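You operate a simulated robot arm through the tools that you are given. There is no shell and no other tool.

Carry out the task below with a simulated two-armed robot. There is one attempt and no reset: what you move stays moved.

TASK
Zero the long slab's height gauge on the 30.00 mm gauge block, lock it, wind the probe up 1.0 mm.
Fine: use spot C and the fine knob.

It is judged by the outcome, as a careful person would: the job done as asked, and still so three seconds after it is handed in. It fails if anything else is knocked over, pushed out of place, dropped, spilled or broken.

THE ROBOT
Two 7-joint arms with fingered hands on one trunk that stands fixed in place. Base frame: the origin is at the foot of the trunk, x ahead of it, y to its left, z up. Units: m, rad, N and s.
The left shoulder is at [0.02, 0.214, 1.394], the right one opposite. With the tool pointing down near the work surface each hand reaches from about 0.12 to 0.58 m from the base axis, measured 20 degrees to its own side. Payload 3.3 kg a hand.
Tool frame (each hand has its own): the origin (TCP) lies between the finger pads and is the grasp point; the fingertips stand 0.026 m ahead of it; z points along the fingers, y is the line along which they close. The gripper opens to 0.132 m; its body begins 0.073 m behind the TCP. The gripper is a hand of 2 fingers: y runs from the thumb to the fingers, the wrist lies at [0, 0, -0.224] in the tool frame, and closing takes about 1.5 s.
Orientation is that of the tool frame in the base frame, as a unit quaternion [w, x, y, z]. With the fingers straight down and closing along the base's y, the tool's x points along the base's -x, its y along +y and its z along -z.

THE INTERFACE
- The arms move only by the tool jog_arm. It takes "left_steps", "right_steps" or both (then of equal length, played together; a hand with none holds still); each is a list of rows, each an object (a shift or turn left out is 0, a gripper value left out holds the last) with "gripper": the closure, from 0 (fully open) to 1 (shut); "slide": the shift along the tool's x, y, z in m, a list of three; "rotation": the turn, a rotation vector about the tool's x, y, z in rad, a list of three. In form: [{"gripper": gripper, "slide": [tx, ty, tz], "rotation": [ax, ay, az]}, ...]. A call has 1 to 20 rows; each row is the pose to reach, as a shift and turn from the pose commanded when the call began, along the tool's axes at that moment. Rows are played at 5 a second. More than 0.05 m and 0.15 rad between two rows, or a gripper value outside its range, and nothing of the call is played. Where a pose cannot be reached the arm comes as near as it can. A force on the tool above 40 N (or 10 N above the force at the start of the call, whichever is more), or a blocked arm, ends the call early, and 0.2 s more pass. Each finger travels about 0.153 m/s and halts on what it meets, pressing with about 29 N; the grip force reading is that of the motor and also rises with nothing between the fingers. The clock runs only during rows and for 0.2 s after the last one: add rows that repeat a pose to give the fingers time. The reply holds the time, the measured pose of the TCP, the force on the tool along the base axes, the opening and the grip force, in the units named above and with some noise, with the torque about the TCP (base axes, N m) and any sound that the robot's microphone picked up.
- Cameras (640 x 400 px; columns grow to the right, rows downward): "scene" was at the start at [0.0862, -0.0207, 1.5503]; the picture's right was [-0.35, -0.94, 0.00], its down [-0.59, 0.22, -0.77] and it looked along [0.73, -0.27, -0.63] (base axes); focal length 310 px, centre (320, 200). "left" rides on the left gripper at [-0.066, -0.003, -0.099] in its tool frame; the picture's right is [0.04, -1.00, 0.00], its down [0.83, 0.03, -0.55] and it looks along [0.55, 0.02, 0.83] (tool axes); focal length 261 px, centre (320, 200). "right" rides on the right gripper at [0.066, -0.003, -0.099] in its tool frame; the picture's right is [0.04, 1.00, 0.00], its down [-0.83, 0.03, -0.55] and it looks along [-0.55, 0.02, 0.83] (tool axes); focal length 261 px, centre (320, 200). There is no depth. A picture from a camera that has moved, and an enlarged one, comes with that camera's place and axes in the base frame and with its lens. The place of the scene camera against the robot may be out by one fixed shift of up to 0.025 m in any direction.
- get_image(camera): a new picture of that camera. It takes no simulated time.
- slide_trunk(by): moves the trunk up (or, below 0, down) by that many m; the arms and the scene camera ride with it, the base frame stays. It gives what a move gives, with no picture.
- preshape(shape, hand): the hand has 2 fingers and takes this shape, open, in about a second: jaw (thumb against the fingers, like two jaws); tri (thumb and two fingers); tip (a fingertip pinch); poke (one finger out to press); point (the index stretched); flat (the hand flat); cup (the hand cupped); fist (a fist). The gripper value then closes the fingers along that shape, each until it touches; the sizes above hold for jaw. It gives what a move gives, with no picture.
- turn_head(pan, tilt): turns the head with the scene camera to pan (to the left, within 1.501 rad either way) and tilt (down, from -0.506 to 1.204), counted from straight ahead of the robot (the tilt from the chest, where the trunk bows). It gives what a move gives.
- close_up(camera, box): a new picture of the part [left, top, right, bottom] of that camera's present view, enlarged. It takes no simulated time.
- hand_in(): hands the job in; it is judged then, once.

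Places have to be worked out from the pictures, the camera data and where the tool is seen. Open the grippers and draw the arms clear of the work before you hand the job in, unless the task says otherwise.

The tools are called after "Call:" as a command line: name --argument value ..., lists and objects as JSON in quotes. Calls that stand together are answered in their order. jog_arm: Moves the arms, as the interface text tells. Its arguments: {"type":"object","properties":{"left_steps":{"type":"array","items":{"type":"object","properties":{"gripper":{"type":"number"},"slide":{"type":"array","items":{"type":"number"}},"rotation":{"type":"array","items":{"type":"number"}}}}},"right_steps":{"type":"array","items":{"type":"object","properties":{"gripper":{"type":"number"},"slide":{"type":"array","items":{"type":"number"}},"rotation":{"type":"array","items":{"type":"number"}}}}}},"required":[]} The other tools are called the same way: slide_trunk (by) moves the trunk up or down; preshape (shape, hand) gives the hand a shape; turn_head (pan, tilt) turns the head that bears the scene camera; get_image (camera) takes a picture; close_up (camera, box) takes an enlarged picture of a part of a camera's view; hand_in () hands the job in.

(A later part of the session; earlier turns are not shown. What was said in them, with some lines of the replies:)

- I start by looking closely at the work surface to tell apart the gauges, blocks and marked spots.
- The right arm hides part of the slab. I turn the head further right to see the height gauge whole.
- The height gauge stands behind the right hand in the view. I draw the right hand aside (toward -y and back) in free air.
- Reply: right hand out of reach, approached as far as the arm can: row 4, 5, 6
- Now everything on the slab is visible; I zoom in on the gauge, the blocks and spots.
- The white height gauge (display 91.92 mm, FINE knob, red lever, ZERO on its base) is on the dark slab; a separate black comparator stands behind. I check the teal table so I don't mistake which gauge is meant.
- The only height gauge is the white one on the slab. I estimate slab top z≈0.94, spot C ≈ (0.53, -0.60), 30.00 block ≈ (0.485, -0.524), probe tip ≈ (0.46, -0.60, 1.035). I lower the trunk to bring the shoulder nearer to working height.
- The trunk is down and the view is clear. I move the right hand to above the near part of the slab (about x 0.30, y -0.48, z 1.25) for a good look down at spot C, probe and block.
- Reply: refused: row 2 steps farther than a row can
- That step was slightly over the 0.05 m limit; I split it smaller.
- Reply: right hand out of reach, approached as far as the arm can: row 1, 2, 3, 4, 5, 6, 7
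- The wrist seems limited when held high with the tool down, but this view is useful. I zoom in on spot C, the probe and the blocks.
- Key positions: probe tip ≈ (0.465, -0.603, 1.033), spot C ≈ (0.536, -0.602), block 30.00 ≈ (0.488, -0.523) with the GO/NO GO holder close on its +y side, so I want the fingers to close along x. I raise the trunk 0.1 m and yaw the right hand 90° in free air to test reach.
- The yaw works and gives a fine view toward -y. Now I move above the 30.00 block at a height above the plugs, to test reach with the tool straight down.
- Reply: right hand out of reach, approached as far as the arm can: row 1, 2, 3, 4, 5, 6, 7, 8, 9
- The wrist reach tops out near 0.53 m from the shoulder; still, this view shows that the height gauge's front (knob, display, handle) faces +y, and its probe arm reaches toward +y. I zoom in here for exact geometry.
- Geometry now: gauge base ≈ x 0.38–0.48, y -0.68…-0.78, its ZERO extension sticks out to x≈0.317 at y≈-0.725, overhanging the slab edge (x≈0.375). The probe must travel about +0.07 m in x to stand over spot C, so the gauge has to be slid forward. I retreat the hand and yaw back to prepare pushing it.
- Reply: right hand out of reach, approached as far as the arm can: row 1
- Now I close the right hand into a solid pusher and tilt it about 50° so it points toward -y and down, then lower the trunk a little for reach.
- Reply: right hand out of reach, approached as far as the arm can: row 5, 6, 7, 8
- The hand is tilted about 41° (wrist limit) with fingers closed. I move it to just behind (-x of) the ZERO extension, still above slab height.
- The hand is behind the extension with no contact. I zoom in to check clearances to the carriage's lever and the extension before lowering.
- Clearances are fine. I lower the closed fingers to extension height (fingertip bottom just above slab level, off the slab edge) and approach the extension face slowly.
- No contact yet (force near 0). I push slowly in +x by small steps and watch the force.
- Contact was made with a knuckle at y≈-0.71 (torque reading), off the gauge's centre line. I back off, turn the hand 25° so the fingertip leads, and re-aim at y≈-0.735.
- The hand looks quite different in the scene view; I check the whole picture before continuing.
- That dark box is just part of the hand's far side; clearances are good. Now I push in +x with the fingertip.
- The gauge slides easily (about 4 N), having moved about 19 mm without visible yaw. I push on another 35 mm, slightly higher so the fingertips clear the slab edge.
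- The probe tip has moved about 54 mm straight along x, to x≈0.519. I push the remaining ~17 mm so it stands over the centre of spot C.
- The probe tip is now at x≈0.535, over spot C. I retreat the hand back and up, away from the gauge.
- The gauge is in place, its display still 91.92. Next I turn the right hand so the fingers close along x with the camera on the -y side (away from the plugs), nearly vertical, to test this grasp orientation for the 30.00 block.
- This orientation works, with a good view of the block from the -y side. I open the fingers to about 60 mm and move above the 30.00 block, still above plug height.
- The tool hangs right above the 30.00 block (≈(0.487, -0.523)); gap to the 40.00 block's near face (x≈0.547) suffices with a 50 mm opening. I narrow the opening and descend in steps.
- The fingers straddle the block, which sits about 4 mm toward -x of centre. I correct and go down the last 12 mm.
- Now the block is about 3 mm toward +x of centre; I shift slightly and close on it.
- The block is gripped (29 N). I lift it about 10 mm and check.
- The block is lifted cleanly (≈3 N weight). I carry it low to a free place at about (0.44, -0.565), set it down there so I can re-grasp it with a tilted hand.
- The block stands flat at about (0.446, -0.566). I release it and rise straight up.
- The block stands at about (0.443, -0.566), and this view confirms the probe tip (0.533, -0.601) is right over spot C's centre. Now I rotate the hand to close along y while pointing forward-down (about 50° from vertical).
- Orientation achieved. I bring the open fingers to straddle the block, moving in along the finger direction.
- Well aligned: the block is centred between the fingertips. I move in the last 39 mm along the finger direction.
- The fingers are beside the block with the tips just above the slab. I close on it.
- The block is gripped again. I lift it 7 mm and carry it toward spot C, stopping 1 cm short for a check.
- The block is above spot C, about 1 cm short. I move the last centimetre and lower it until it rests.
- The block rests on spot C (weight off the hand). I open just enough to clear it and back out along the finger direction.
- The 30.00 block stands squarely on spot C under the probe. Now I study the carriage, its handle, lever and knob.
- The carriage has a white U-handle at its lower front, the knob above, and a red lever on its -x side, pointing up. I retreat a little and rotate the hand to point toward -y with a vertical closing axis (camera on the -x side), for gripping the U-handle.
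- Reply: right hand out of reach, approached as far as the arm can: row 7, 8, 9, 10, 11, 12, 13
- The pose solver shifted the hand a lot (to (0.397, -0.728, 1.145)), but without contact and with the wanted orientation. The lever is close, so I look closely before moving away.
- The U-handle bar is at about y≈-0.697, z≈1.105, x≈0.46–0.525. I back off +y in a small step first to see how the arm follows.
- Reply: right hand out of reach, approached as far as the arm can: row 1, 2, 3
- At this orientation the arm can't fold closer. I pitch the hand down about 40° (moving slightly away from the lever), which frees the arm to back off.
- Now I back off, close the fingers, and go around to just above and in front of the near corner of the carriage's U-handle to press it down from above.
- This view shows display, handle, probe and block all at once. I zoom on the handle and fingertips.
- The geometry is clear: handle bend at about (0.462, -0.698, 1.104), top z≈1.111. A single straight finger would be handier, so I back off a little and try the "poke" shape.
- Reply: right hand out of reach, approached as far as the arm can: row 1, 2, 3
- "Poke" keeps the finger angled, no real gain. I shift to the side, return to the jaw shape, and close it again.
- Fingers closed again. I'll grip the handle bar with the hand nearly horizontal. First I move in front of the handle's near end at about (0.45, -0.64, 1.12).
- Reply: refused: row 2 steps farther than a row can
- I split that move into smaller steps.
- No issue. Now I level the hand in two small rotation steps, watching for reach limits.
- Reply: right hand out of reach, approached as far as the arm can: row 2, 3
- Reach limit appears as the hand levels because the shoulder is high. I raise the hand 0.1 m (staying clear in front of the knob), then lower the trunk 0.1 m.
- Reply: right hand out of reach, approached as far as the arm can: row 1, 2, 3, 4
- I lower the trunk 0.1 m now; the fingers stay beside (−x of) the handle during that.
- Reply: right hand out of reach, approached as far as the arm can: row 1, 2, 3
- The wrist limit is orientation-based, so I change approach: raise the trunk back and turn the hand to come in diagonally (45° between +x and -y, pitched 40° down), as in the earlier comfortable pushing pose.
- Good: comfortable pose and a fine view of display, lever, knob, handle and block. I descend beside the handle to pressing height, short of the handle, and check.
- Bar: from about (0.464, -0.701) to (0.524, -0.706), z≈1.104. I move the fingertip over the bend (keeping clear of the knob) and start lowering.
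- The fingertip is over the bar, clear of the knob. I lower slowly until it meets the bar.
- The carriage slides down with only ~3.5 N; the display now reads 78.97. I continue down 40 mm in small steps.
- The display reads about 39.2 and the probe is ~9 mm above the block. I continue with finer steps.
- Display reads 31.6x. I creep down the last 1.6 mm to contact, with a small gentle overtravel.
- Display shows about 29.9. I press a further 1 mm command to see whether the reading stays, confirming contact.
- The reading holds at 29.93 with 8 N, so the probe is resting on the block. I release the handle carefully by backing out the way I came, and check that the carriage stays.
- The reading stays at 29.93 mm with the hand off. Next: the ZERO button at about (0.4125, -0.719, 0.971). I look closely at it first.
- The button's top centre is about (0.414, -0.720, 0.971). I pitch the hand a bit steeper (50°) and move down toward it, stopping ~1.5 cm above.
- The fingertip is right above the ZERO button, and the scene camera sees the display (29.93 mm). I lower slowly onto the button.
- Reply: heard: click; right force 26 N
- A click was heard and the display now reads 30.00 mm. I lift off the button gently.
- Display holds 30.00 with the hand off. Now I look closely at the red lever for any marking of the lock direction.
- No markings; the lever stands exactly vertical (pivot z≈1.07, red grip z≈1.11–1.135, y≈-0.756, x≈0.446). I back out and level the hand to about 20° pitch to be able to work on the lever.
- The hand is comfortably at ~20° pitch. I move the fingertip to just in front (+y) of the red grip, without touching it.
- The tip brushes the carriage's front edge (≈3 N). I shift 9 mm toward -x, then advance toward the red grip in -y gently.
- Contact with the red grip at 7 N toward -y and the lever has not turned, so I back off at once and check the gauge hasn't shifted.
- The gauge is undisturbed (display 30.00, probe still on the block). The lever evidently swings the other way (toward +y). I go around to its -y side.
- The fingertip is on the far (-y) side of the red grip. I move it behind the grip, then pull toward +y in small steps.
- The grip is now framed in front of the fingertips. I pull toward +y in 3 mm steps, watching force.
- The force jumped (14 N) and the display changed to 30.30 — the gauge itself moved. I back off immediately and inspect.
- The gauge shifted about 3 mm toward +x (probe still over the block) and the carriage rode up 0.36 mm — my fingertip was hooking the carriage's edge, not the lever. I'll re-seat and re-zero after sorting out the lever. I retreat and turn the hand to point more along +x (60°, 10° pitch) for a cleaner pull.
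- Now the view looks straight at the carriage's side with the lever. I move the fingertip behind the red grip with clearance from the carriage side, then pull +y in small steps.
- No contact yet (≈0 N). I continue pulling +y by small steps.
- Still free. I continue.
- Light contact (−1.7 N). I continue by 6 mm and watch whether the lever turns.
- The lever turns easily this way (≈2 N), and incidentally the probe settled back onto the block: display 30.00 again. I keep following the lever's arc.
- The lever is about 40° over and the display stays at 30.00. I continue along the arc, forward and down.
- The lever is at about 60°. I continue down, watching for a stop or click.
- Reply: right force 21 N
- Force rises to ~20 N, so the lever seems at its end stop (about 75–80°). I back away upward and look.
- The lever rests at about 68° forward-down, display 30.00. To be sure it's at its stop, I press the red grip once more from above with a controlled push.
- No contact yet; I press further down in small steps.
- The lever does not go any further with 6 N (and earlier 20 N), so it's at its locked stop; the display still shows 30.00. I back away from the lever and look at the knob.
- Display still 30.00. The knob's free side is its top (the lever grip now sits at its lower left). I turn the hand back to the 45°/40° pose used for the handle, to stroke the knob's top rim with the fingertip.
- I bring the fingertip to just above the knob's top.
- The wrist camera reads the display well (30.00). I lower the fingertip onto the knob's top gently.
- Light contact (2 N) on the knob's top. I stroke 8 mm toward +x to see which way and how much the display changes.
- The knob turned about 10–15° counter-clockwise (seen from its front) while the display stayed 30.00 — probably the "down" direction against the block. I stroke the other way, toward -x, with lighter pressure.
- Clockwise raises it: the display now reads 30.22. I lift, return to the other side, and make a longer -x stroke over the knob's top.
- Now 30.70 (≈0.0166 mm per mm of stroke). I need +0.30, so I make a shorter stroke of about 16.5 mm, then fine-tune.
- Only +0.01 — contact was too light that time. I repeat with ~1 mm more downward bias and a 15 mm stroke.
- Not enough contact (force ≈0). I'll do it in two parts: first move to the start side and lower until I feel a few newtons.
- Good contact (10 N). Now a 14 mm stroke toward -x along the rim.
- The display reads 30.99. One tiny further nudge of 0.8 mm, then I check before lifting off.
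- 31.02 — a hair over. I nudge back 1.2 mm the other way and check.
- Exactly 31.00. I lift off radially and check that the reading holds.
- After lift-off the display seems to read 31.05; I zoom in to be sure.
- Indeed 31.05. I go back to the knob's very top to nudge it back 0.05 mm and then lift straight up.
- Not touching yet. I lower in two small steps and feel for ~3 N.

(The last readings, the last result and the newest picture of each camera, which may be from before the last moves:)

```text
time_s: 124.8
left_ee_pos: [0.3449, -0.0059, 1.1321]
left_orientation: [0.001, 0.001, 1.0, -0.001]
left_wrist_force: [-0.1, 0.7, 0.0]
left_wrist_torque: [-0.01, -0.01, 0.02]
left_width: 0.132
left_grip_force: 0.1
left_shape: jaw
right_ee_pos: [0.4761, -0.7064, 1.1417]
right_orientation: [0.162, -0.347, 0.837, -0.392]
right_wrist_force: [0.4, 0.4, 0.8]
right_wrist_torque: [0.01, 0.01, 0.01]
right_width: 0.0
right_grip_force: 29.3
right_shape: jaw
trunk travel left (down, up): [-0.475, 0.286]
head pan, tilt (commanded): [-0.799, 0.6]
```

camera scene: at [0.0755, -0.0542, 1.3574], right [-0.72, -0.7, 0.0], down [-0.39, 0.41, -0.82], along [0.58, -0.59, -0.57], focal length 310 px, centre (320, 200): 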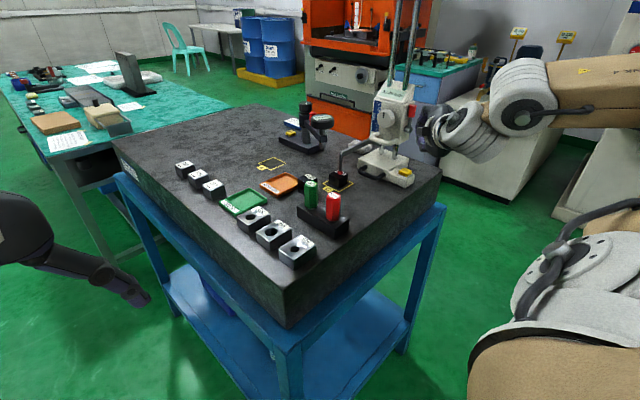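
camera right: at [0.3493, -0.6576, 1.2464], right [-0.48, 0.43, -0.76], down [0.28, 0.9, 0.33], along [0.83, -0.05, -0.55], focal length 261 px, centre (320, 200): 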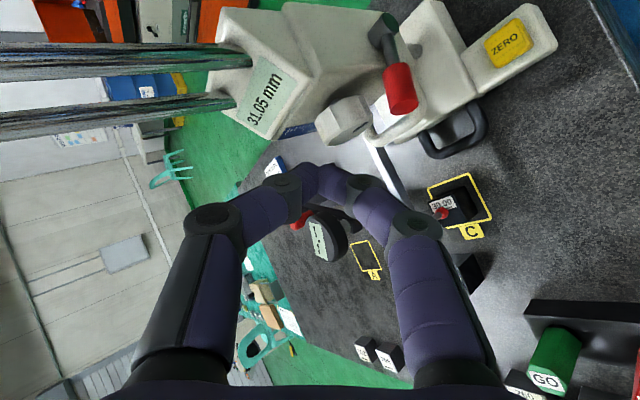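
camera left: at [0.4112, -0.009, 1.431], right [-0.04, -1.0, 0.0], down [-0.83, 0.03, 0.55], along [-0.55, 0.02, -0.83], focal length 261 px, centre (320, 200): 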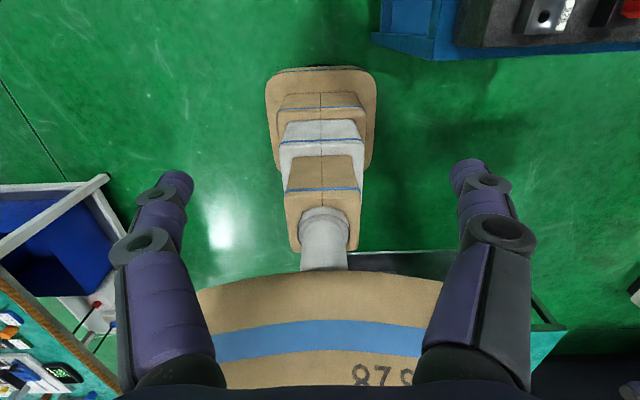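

Barely touching. I press a touch more and stroke about 3.4 mm toward +x.

Call:
jog_arm --right_steps '[{"gripper": 1.0, "slide": [0, 0.0005, 0.0005]}, {"gripper": 1.0, "slide": [-0.0008, 0.0001, 0.0012]}, {"gripper": 1.0, "slide": [-0.0017, -0.0004, 0.0019]}, {"gripper": 1.0, "slide": [-0.0024, -0.0009, 0.0024]}]'

Call:
close_up --camera "right" --box '[200, 100, 400, 240]'

```text
time_s: 125.8
left_ee_pos: [0.3446, -0.0054, 1.1329]
left_orientation: [0.0, 0.0, 1.0, 0.0]
left_wrist_force: [0.0, -0.6, 0.7]
left_wrist_torque: [0.0, -0.01, 0.02]
left_width: 0.132
left_grip_force: 0.0
left_shape: jaw
right_ee_pos: [0.4782, -0.7056, 1.1405]
right_orientation: [0.161, -0.346, 0.837, -0.391]
right_wrist_force: [-2.8, 1.3, 8.8]
right_wrist_torque: [-0.03, -0.03, -0.02]
right_width: 0.0
right_grip_force: 29.0
right_shape: jaw
trunk travel left (down, up): [-0.475, 0.286]
head pan, tilt (commanded): [-0.799, 0.6]
```

```text
2.86 times, centred on (300, 170) of right
camera zoom: at [0.3805, -0.6997, 1.2073], right [-0.48, 0.43, -0.77], down [0.27, 0.9, 0.33], along [0.83, -0.05, -0.55], focal length 745 px, centre (377, 286)
```

zoom: 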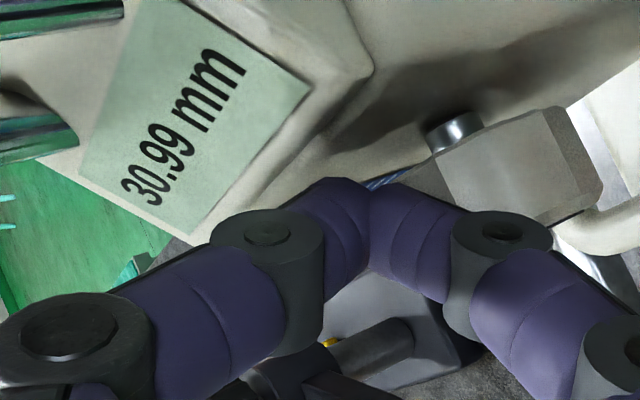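

30.99 under pressure. I lift straight up 5 mm and read again.

Call:
jog_arm --right_steps '[{"gripper": 1.0, "slide": [0, -0.0011, -0.001]}, {"gripper": 1.0, "slide": [0, -0.0038, -0.0032]}, {"gripper": 1.0, "slide": [0, -0.0038, -0.0032]}]'

Call:
close_up --camera "right" --box '[200, 100, 400, 240]'

```text
time_s: 126.6
left_ee_pos: [0.3459, -0.0054, 1.1306]
left_orientation: [0.0, 0.0, 1.0, 0.001]
left_wrist_force: [0.1, -0.4, 0.0]
left_wrist_torque: [-0.01, 0.0, 0.02]
left_width: 0.1321
left_grip_force: 0.1
left_shape: jaw
right_ee_pos: [0.4798, -0.7069, 1.1457]
right_orientation: [0.161, -0.347, 0.837, -0.39]
right_wrist_force: [-0.2, 0.1, -0.6]
right_wrist_torque: [-0.01, 0.0, -0.02]
right_width: 0.0
right_grip_force: 29.5
right_shape: jaw
trunk travel left (down, up): [-0.475, 0.286]
head pan, tilt (commanded): [-0.799, 0.6]
```

```text
2.86 times, centred on (300, 170) of right
camera zoom: at [0.3818, -0.7006, 1.2117], right [-0.48, 0.43, -0.76], down [0.27, 0.9, 0.33], along [0.83, -0.05, -0.55], focal length 745 px, centre (377, 286)
```

zoom: 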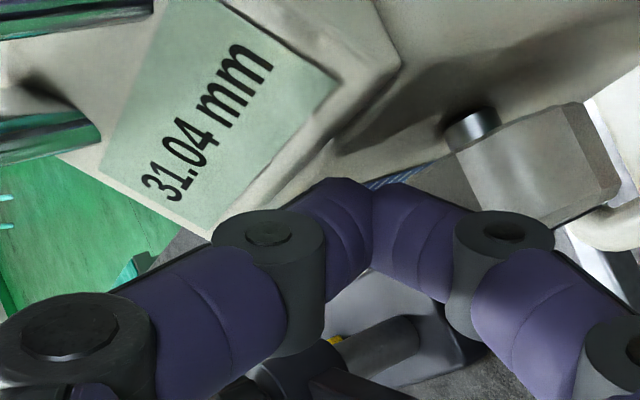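

31.04 free (pressing flexes the reading by −0.05). So under pressure I should see about 30.95. I press again and stroke 3 mm more toward +x.

Call:
jog_arm --right_steps '[{"gripper": 1.0, "slide": [0, 0.0023, 0.0019]}, {"gripper": 1.0, "slide": [0, 0.0038, 0.0032]}, {"gripper": 1.0, "slide": [-0.0011, 0.0031, 0.004]}, {"gripper": 1.0, "slide": [-0.0021, 0.0024, 0.0048]}]'

Call:
close_up --camera "right" --box '[200, 100, 400, 240]'

```text
time_s: 127.6
left_ee_pos: [0.3442, -0.0056, 1.1318]
left_orientation: [0.0, 0.0, 1.0, 0.0]
left_wrist_force: [0.6, 0.1, 0.2]
left_wrist_torque: [0.0, 0.01, -0.02]
left_width: 0.1316
left_grip_force: 0.1
left_shape: jaw
right_ee_pos: [0.4819, -0.7073, 1.1424]
right_orientation: [0.162, -0.346, 0.837, -0.391]
right_wrist_force: [-2.7, 1.5, 6.4]
right_wrist_torque: [-0.01, -0.01, 0.02]
right_width: 0.0
right_grip_force: 28.9
right_shape: jaw
trunk travel left (down, up): [-0.475, 0.286]
head pan, tilt (commanded): [-0.799, 0.6]
```

```text
2.86 times, centred on (300, 170) of right
camera zoom: at [0.3828, -0.7, 1.2078], right [-0.48, 0.43, -0.77], down [0.27, 0.9, 0.33], along [0.83, -0.05, -0.55], focal length 745 px, centre (377, 286)
```

zoom: 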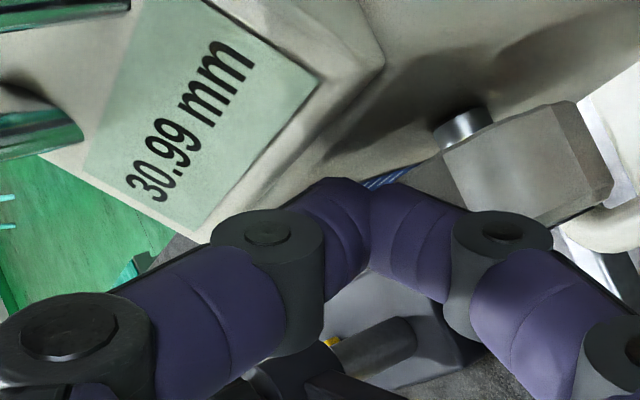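

30.99 under 6.4 N. I continue 2 mm more toward +x, then lift straight up.

Call:
jog_arm --right_steps '[{"gripper": 1.0, "slide": [-0.0007, -0.0005, 0.0005]}, {"gripper": 1.0, "slide": [-0.0014, -0.0009, 0.0011]}, {"gripper": 1.0, "slide": [-0.0014, -0.0009, 0.0011]}]'

Call:
close_up --camera "right" --box '[200, 100, 400, 240]'

Call:
jog_arm --right_steps '[{"gripper": 1.0, "slide": [0, -0.0015, -0.0013]}, {"gripper": 1.0, "slide": [0, -0.0046, -0.0039]}, {"gripper": 1.0, "slide": [0, -0.0046, -0.0039]}]'

Call:
close_up --camera "right" --box '[200, 100, 400, 240]'

```text
time_s: 128.4
left_ee_pos: [0.345, -0.005, 1.1333]
left_orientation: [0.0, 0.0, 1.0, 0.0]
left_wrist_force: [0.6, -0.4, 0.5]
left_wrist_torque: [0.0, -0.01, 0.03]
left_width: 0.132
left_grip_force: 0.1
left_shape: jaw
right_ee_pos: [0.4836, -0.7072, 1.1417]
right_orientation: [0.162, -0.346, 0.837, -0.391]
right_wrist_force: [-0.6, -0.8, 8.2]
right_wrist_torque: [-0.08, -0.06, 0.02]
right_width: 0.0
right_grip_force: 29.0
right_shape: jaw
trunk travel left (down, up): [-0.475, 0.286]
head pan, tilt (commanded): [-0.799, 0.6]
```

```text
2.86 times, centred on (300, 170) of right
camera zoom: at [0.3853, -0.7, 1.2078], right [-0.48, 0.43, -0.77], down [0.27, 0.9, 0.33], along [0.83, -0.05, -0.55], focal length 745 px, centre (377, 286)
```

zoom: 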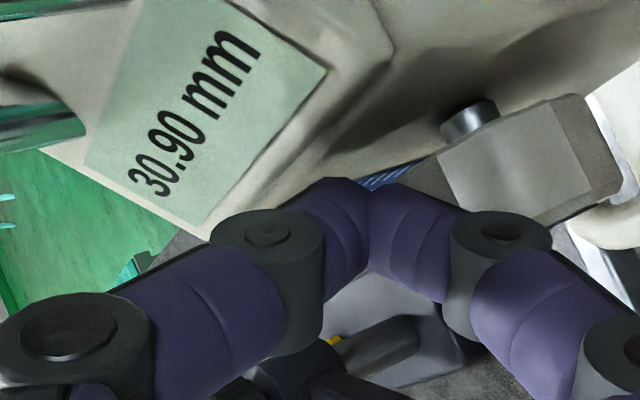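

```text
time_s: 129.2
left_ee_pos: [0.3445, -0.0057, 1.1334]
left_orientation: [0.0, 0.0, 1.0, 0.0]
left_wrist_force: [-0.3, -0.9, 0.3]
left_wrist_torque: [-0.01, -0.01, 0.0]
left_width: 0.1319
left_grip_force: 0.1
left_shape: jaw
right_ee_pos: [0.484, -0.7086, 1.1466]
right_orientation: [0.162, -0.348, 0.837, -0.389]
right_wrist_force: [0.1, -0.9, 0.1]
right_wrist_torque: [0.01, -0.02, 0.0]
right_width: 0.0001
right_grip_force: 29.2
right_shape: jaw
trunk travel left (down, up): [-0.475, 0.286]
head pan, tilt (commanded): [-0.799, 0.6]
```

```text
2.86 times, centred on (300, 170) of right
camera zoom: at [0.3856, -0.7013, 1.213], right [-0.48, 0.43, -0.76], down [0.27, 0.9, 0.33], along [0.83, -0.05, -0.55], focal length 745 px, centre (377, 286)
```

zoom: 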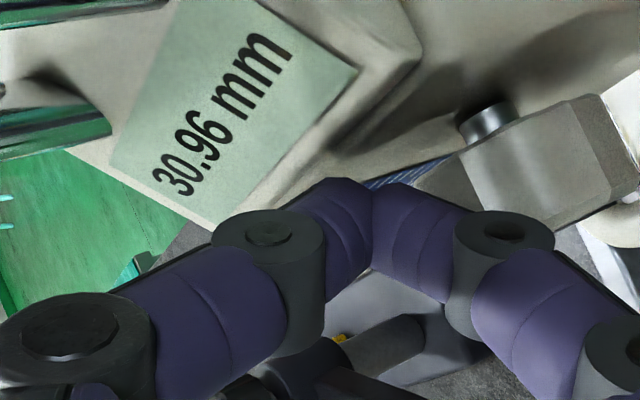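

Now 30.96 free. I press again and stroke back ~2.4 mm toward -x, looking for about 30.95 under load.

Call:
jog_arm --right_steps '[{"gripper": 1.0, "slide": [0, 0.0031, 0.0026]}, {"gripper": 1.0, "slide": [0, 0.0046, 0.0039]}, {"gripper": 1.0, "slide": [0.0008, 0.0051, 0.0032]}, {"gripper": 1.0, "slide": [0.0017, 0.0057, 0.0026]}, {"gripper": 1.0, "slide": [0.0017, 0.0057, 0.0026]}]'

Call:
close_up --camera "right" --box '[200, 100, 400, 240]'

```text
time_s: 130.4
left_ee_pos: [0.3448, -0.0057, 1.1318]
left_orientation: [0.0, -0.001, 1.0, 0.0]
left_wrist_force: [0.0, -0.2, -0.1]
left_wrist_torque: [-0.02, 0.01, 0.03]
left_width: 0.1317
left_grip_force: 0.1
left_shape: jaw
right_ee_pos: [0.4817, -0.7068, 1.1413]
right_orientation: [0.162, -0.346, 0.837, -0.391]
right_wrist_force: [1.4, 0.3, 5.4]
right_wrist_torque: [-0.05, -0.09, 0.05]
right_width: 0.0
right_grip_force: 28.9
right_shape: jaw
trunk travel left (down, up): [-0.475, 0.286]
head pan, tilt (commanded): [-0.799, 0.6]
```

```text
2.86 times, centred on (300, 170) of right
camera zoom: at [0.3836, -0.7007, 1.208], right [-0.48, 0.43, -0.77], down [0.27, 0.9, 0.33], along [0.83, -0.05, -0.55], focal length 745 px, centre (377, 286)
```

zoom: 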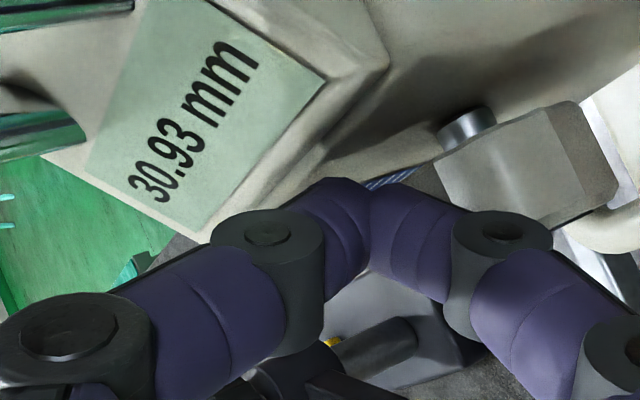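

30.93 under 5 N. I stroke another 2 mm toward -x.

Call:
jog_arm --right_steps '[{"gripper": 1.0, "slide": [0.0007, 0.0005, -0.0005]}, {"gripper": 1.0, "slide": [0.0014, 0.0009, -0.0011]}, {"gripper": 1.0, "slide": [0.0014, 0.0009, -0.0011]}]'

Call:
close_up --camera "right" --box '[200, 100, 400, 240]'

```text
time_s: 131.2
left_ee_pos: [0.3446, -0.0061, 1.1314]
left_orientation: [0.0, 0.0, 1.0, 0.001]
left_wrist_force: [-0.4, 0.6, 1.1]
left_wrist_torque: [0.02, -0.01, 0.0]
left_width: 0.1319
left_grip_force: 0.1
left_shape: jaw
right_ee_pos: [0.4784, -0.7074, 1.1417]
right_orientation: [0.161, -0.347, 0.838, -0.39]
right_wrist_force: [0.0, 0.2, 3.0]
right_wrist_torque: [-0.02, -0.01, 0.01]
right_width: 0.0
right_grip_force: 28.8
right_shape: jaw
trunk travel left (down, up): [-0.475, 0.286]
head pan, tilt (commanded): [-0.799, 0.6]
```

```text
2.86 times, centred on (300, 170) of right
camera zoom: at [0.3809, -0.7006, 1.2081], right [-0.48, 0.43, -0.76], down [0.27, 0.9, 0.33], along [0.83, -0.05, -0.55], focal length 745 px, centre (377, 286)
```

zoom: 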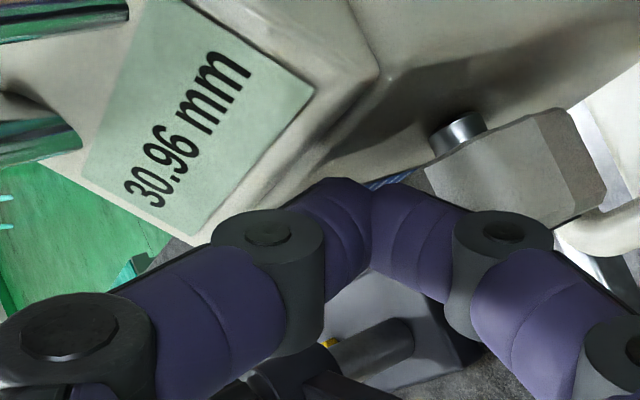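

30.96 at 3 N. A further 1.5 mm stroke with slightly more pressure, then I'll lift.

Call:
jog_arm --right_steps '[{"gripper": 1.0, "slide": [0.0005, 0.0006, -0.0002]}, {"gripper": 1.0, "slide": [0.0011, 0.0009, -0.0006]}, {"gripper": 1.0, "slide": [0.0011, 0.0009, -0.0006]}]'

Call:
close_up --camera "right" --box '[200, 100, 400, 240]'

```text
time_s: 132.0
left_ee_pos: [0.3454, -0.0062, 1.132]
left_orientation: [0.0, 0.0, 1.0, 0.0]
left_wrist_force: [1.1, -1.0, -0.8]
left_wrist_torque: [0.02, -0.01, 0.01]
left_width: 0.1319
left_grip_force: 0.1
left_shape: jaw
right_ee_pos: [0.4784, -0.707, 1.1425]
right_orientation: [0.161, -0.347, 0.838, -0.39]
right_wrist_force: [-0.2, 0.4, 2.9]
right_wrist_torque: [0.02, -0.04, -0.02]
right_width: 0.0003
right_grip_force: 29.1
right_shape: jaw
trunk travel left (down, up): [-0.475, 0.286]
head pan, tilt (commanded): [-0.799, 0.6]
```

```text
2.86 times, centred on (300, 170) of right
camera zoom: at [0.3793, -0.7004, 1.2078], right [-0.48, 0.43, -0.76], down [0.27, 0.9, 0.33], along [0.83, -0.05, -0.55], focal length 745 px, centre (377, 286)
```

zoom: 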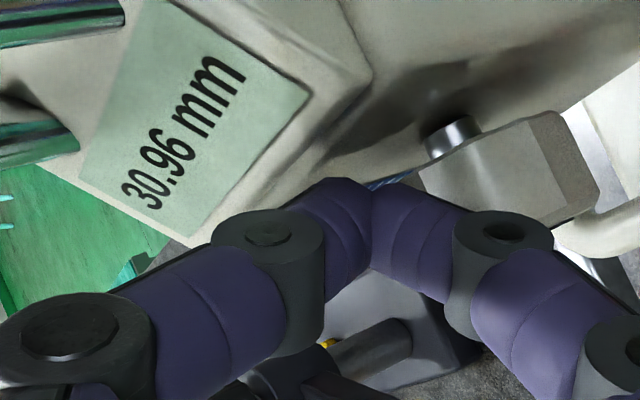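

It slipped. A bit more pressure and another 1.8 mm stroke.

Call:
jog_arm --right_steps '[{"gripper": 1.0, "slide": [0.0, 0.0006, 0.0005]}, {"gripper": 1.0, "slide": [0.0006, 0.001, 0.0001]}, {"gripper": 1.0, "slide": [0.0013, 0.0015, -0.0004]}, {"gripper": 1.0, "slide": [0.0013, 0.0015, -0.0004]}]'

Call:
close_up --camera "right" --box '[200, 100, 400, 240]'

```text
time_s: 133.0
left_ee_pos: [0.3446, -0.0054, 1.1321]
left_orientation: [0.0, 0.0, 1.0, -0.001]
left_wrist_force: [-0.5, -0.1, 0.4]
left_wrist_torque: [0.02, -0.02, -0.01]
left_width: 0.132
left_grip_force: 0.1
left_shape: jaw
right_ee_pos: [0.4755, -0.7079, 1.1403]
right_orientation: [0.161, -0.347, 0.837, -0.39]
right_wrist_force: [1.1, 0.7, 6.5]
right_wrist_torque: [-0.04, -0.09, -0.01]
right_width: 0.0002
right_grip_force: 29.4
right_shape: jaw
trunk travel left (down, up): [-0.475, 0.286]
head pan, tilt (commanded): [-0.799, 0.6]
```

```text
2.86 times, centred on (300, 170) of right
camera zoom: at [0.3774, -0.7005, 1.207], right [-0.48, 0.43, -0.77], down [0.27, 0.9, 0.33], along [0.83, -0.05, -0.55], focal length 745 px, centre (377, 286)
```

zoom: 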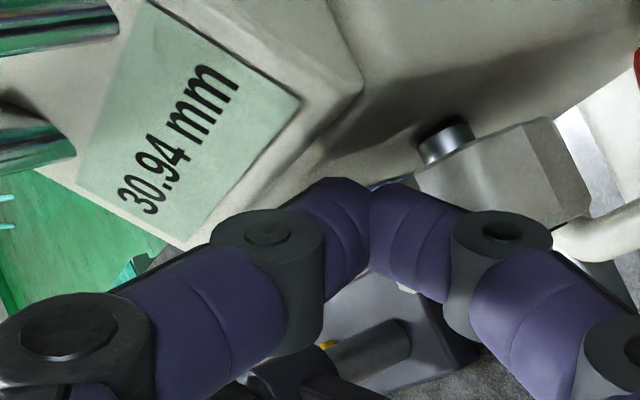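

30.94 at 6.5 N (≈30.98 free). One more 1.2 mm stroke, then lift straight up.

Call:
jog_arm --right_steps '[{"gripper": 1.0, "slide": [0.0004, 0.0003, -0.0003]}, {"gripper": 1.0, "slide": [0.0008, 0.0007, -0.0005]}, {"gripper": 1.0, "slide": [0.0008, 0.0007, -0.0005]}]'

Call:
close_up --camera "right" --box '[200, 100, 400, 240]'

Call:
jog_arm --right_steps '[{"gripper": 1.0, "slide": [0, -0.0015, -0.0013]}, {"gripper": 1.0, "slide": [0, -0.0046, -0.0039]}, {"gripper": 1.0, "slide": [0, -0.0046, -0.0039]}]'

Call:
close_up --camera "right" --box '[200, 100, 400, 240]'

```text
time_s: 133.8
left_ee_pos: [0.3443, -0.0055, 1.1321]
left_orientation: [0.0, 0.0, 1.0, 0.0]
left_wrist_force: [-0.1, 0.6, 0.2]
left_wrist_torque: [0.04, -0.01, 0.03]
left_width: 0.1322
left_grip_force: 0.0
left_shape: jaw
right_ee_pos: [0.4744, -0.7077, 1.1394]
right_orientation: [0.162, -0.347, 0.838, -0.39]
right_wrist_force: [-0.4, 2.3, 7.9]
right_wrist_torque: [0.03, -0.05, 0.03]
right_width: 0.0
right_grip_force: 29.2
right_shape: jaw
trunk travel left (down, up): [-0.475, 0.286]
head pan, tilt (commanded): [-0.799, 0.6]
```

```text
2.86 times, centred on (300, 170) of right
camera zoom: at [0.3765, -0.7007, 1.2068], right [-0.48, 0.43, -0.77], down [0.27, 0.9, 0.33], along [0.83, -0.05, -0.55], focal length 745 px, centre (377, 286)
```

zoom: 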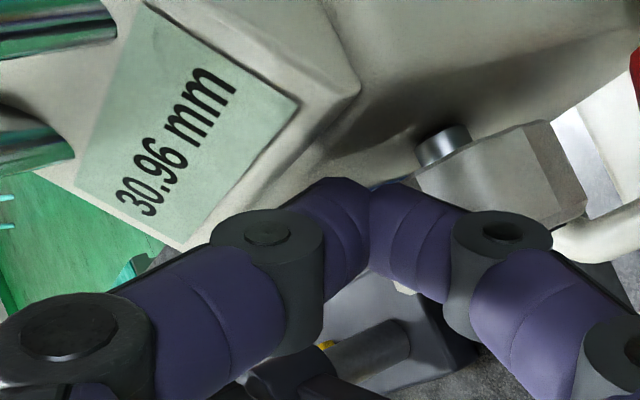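

```text
time_s: 134.6
left_ee_pos: [0.3459, -0.0061, 1.1323]
left_orientation: [0.0, 0.001, 1.0, 0.001]
left_wrist_force: [0.6, 0.2, -0.6]
left_wrist_torque: [-0.01, -0.01, -0.02]
left_width: 0.132
left_grip_force: 0.1
left_shape: jaw
right_ee_pos: [0.4757, -0.7062, 1.1445]
right_orientation: [0.162, -0.346, 0.838, -0.39]
right_wrist_force: [-0.4, -0.1, 0.0]
right_wrist_torque: [0.02, 0.0, 0.0]
right_width: 0.0
right_grip_force: 28.6
right_shape: jaw
trunk travel left (down, up): [-0.475, 0.286]
head pan, tilt (commanded): [-0.799, 0.6]
```

```text
2.86 times, centred on (300, 170) of right
camera zoom: at [0.3773, -0.7005, 1.2108], right [-0.48, 0.43, -0.76], down [0.28, 0.9, 0.33], along [0.83, -0.05, -0.55], focal length 745 px, centre (377, 286)
```

zoom: 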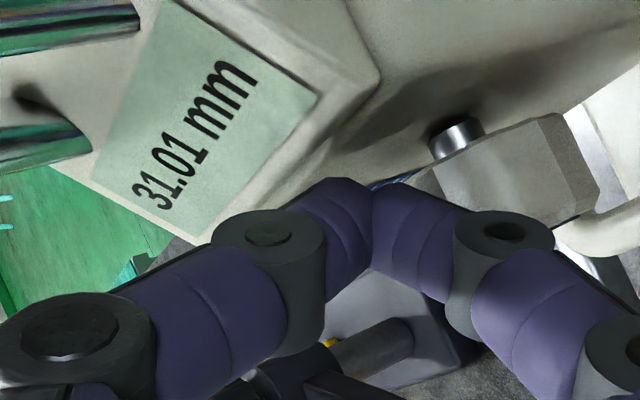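

31.01 mm free-standing — the probe is 1.0 mm up. I now draw the right hand away from the gauge, back and up.

Call:
jog_arm --right_steps '[{"gripper": 1.0, "slide": [0, -0.0084, -0.0071]}, {"gripper": 1.0, "slide": [-0.0036, -0.0077, -0.0296]}, {"gripper": 1.0, "slide": [-0.0073, 0.0013, -0.0636]}, {"gripper": 1.0, "slide": [-0.0073, 0.0013, -0.105]}, {"gripper": 1.0, "slide": [-0.0073, 0.0013, -0.145]}, {"gripper": 1.0, "slide": [-0.0073, 0.0013, -0.165]}]'

Call:
get_image --camera "right"

Call:
get_image --camera "scene"

```text
time_s: 136.0
left_ee_pos: [0.3466, -0.0051, 1.1321]
left_orientation: [0.0, 0.001, 1.0, 0.001]
left_wrist_force: [0.2, -0.3, -0.4]
left_wrist_torque: [0.01, -0.02, -0.01]
left_width: 0.1317
left_grip_force: 0.1
left_shape: jaw
right_ee_pos: [0.3917, -0.6107, 1.247]
right_orientation: [0.163, -0.347, 0.838, -0.389]
right_wrist_force: [0.4, -0.1, 0.8]
right_wrist_torque: [-0.01, 0.02, 0.01]
right_width: 0.0002
right_grip_force: 28.3
right_shape: jaw
trunk travel left (down, up): [-0.475, 0.286]
head pan, tilt (commanded): [-0.799, 0.6]
```

```text
taken
camera right: at [0.293, -0.6045, 1.3137], right [-0.48, 0.43, -0.76], down [0.27, 0.9, 0.33], along [0.83, -0.05, -0.55], focal length 261 px, centre (320, 200)
```

right: 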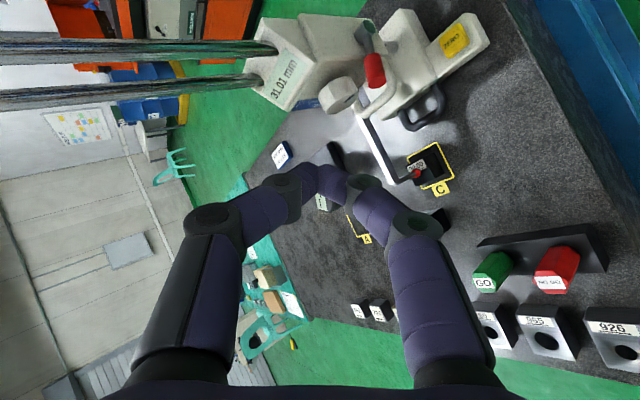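

```text
taken
camera scene: at [0.0751, -0.0544, 1.3574], right [-0.72, -0.7, 0.0], down [-0.39, 0.41, -0.83], along [0.58, -0.59, -0.56], focal length 310 px, centre (320, 200)
```

scene: 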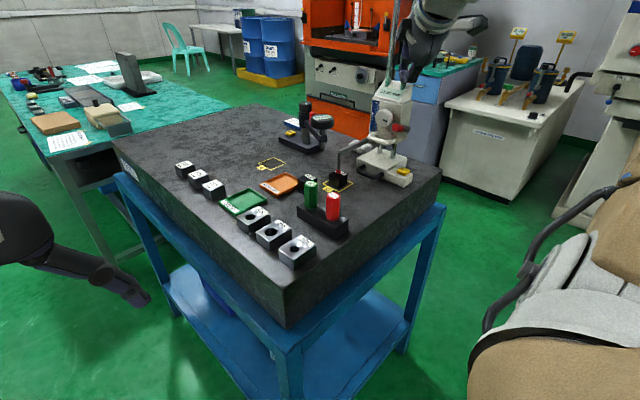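

The gauge reads 31.01 with the hand away. I move the right arm further clear and open its gripper.

Call:
jog_arm --right_steps '[{"gripper": 1.0, "slide": [0.0164, 0.0146, -0.0278]}, {"gripper": 1.0, "slide": [0.0327, 0.0293, -0.0556]}, {"gripper": 1.0, "slide": [0.0491, 0.0439, -0.0834]}, {"gripper": 0.6, "slide": [0.0491, 0.0439, -0.0834]}, {"gripper": 0.3, "slide": [0.0491, 0.0439, -0.0834]}, {"gripper": 0.0, "slide": [0.0491, 0.0439, -0.0834]}, {"gripper": 0.0, "slide": [0.0491, 0.0439, -0.0834]}, {"gripper": 0.0, "slide": [0.0491, 0.0439, -0.0834]}]'

Call:
get_image --camera "scene"

Call:
close_up --camera "scene" --box '[330, 70, 450, 200]'

Call:
close_up --camera "scene" --box '[360, 75, 430, 125]'

```text
time_s: 137.8
left_ee_pos: [0.3461, -0.0057, 1.133]
left_orientation: [0.0, 0.0, 1.0, 0.0]
left_wrist_force: [0.5, 0.5, 0.7]
left_wrist_torque: [0.0, 0.02, 0.0]
left_width: 0.1317
left_grip_force: 0.1
left_shape: jaw
right_ee_pos: [0.2904, -0.5783, 1.2709]
right_orientation: [0.161, -0.346, 0.838, -0.39]
right_wrist_force: [-0.4, -0.4, 0.1]
right_wrist_torque: [0.01, -0.02, -0.01]
right_width: 0.1321
right_grip_force: 0.1
right_shape: jaw
trunk travel left (down, up): [-0.475, 0.286]
head pan, tilt (commanded): [-0.799, 0.6]
```

```text
taken
camera scene: at [0.0754, -0.0544, 1.3574], right [-0.72, -0.7, 0.0], down [-0.39, 0.41, -0.82], along [0.58, -0.59, -0.57], focal length 310 px, centre (320, 200)
```

scene: 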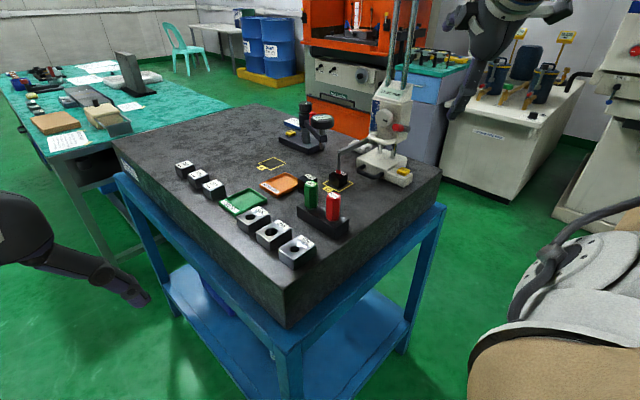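

```text
3.08 times, centred on (390, 135) of scene
camera zoom: at [0.0754, -0.0544, 1.3574], right [-0.72, -0.7, 0.0], down [-0.39, 0.41, -0.82], along [0.58, -0.59, -0.57], focal length 954 px, centre (105, 400)
```

zoom: 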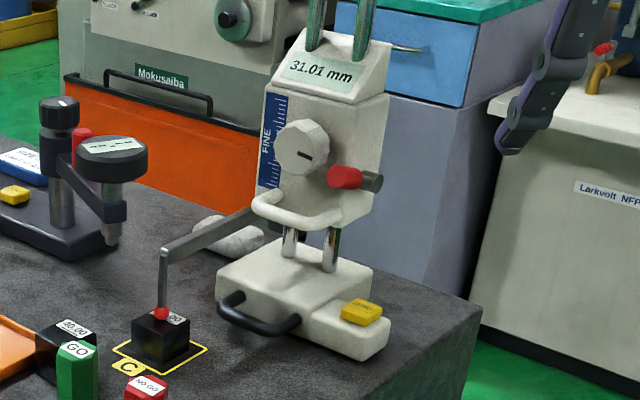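

```text
8.00 times, centred on (395, 100) of scene
camera zoom: at [0.0754, -0.0544, 1.3574], right [-0.72, -0.7, 0.0], down [-0.39, 0.41, -0.82], along [0.58, -0.59, -0.57], focal length 2480 px, centre (-280, 1000)
```

zoom: 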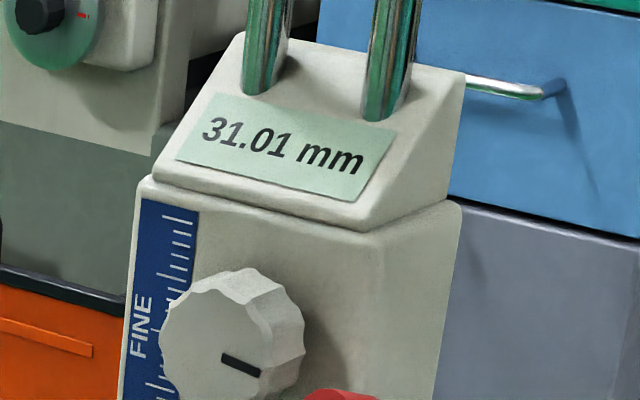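

All is in order: display 31.01 mm, lever at its locked stop, block on spot C, everything else in place. I raise the trunk a little to lift both arms well clear, then check once more.

Call:
slide_trunk --by 0.15

Call:
get_image --camera "scene"

Call:
close_up --camera "scene" --box '[310, 80, 450, 240]'

```text
time_s: 139.5
left_ee_pos: [0.3448, -0.0052, 1.2808]
left_orientation: [0.0, 0.0, 1.0, 0.001]
left_wrist_force: [-0.2, -0.6, -0.3]
left_wrist_torque: [-0.02, -0.01, -0.02]
left_width: 0.1315
left_grip_force: 0.1
left_shape: jaw
right_ee_pos: [0.2906, -0.5818, 1.4202]
right_orientation: [0.161, -0.346, 0.838, -0.39]
right_wrist_force: [-0.2, 0.6, 0.1]
right_wrist_torque: [0.01, -0.01, 0.0]
right_width: 0.1318
right_grip_force: 0.0
right_shape: jaw
trunk travel left (down, up): [-0.625, 0.136]
head pan, tilt (commanded): [-0.799, 0.6]
```

```text
taken
camera scene: at [0.0683, -0.0545, 1.5076], right [-0.72, -0.7, 0.0], down [-0.39, 0.41, -0.82], along [0.58, -0.59, -0.57], focal length 310 px, centre (320, 200)
```

scene: 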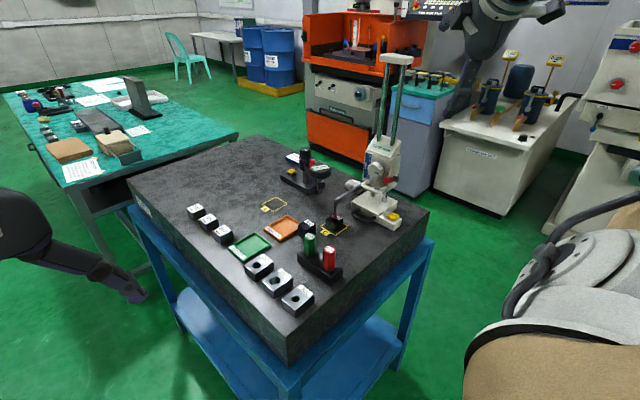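

```text
2.50 times, centred on (380, 160) of scene
camera zoom: at [0.0683, -0.0545, 1.5076], right [-0.72, -0.7, 0.0], down [-0.39, 0.41, -0.82], along [0.58, -0.59, -0.57], focal length 775 px, centre (170, 300)
```

zoom: 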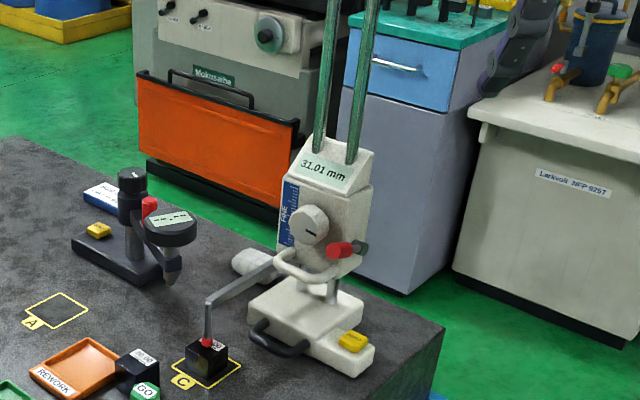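

The gauge reads 31.01 mm with the lever at its locked stop and the 30.00 block on spot C. Both hands are open and clear, and everything else stands as it did. I hand the job in.

Call:
hand_in

```text
The job is handed in.
```

The height gauge on the long slab is zeroed on the 30.00 mm block at spot C, locked, and wound up about 1.0 mm with the fine knob. The display read 31.01 mm when I handed the job in.

- **Gauge moved:** I slid the gauge about 7 cm forward so that the probe stood over spot C.
- **Zeroing:** With the probe resting on the block the display read 29.93 mm. Pressing ZERO set it to 30.00 mm, so this gauge zeroes to the block's size rather than to 0.00.
- **Locking:** On my first pull at the lock lever my fingertip caught the carriage. That shifted the gauge about 3 mm and raised the reading to 30.36 mm. The probe stayed over the block, and on the next pull it settled back onto it at 30.00 mm. I did not press ZERO again. The lever is now down against its stop, about 70° from upright.
- **Fine adjustment:** It took several small turns of the knob, with slight overshoot in both directions, to reach 31.01 mm.

Nothing else on the slab was moved or knocked over. Both hands are open and clear of the work.
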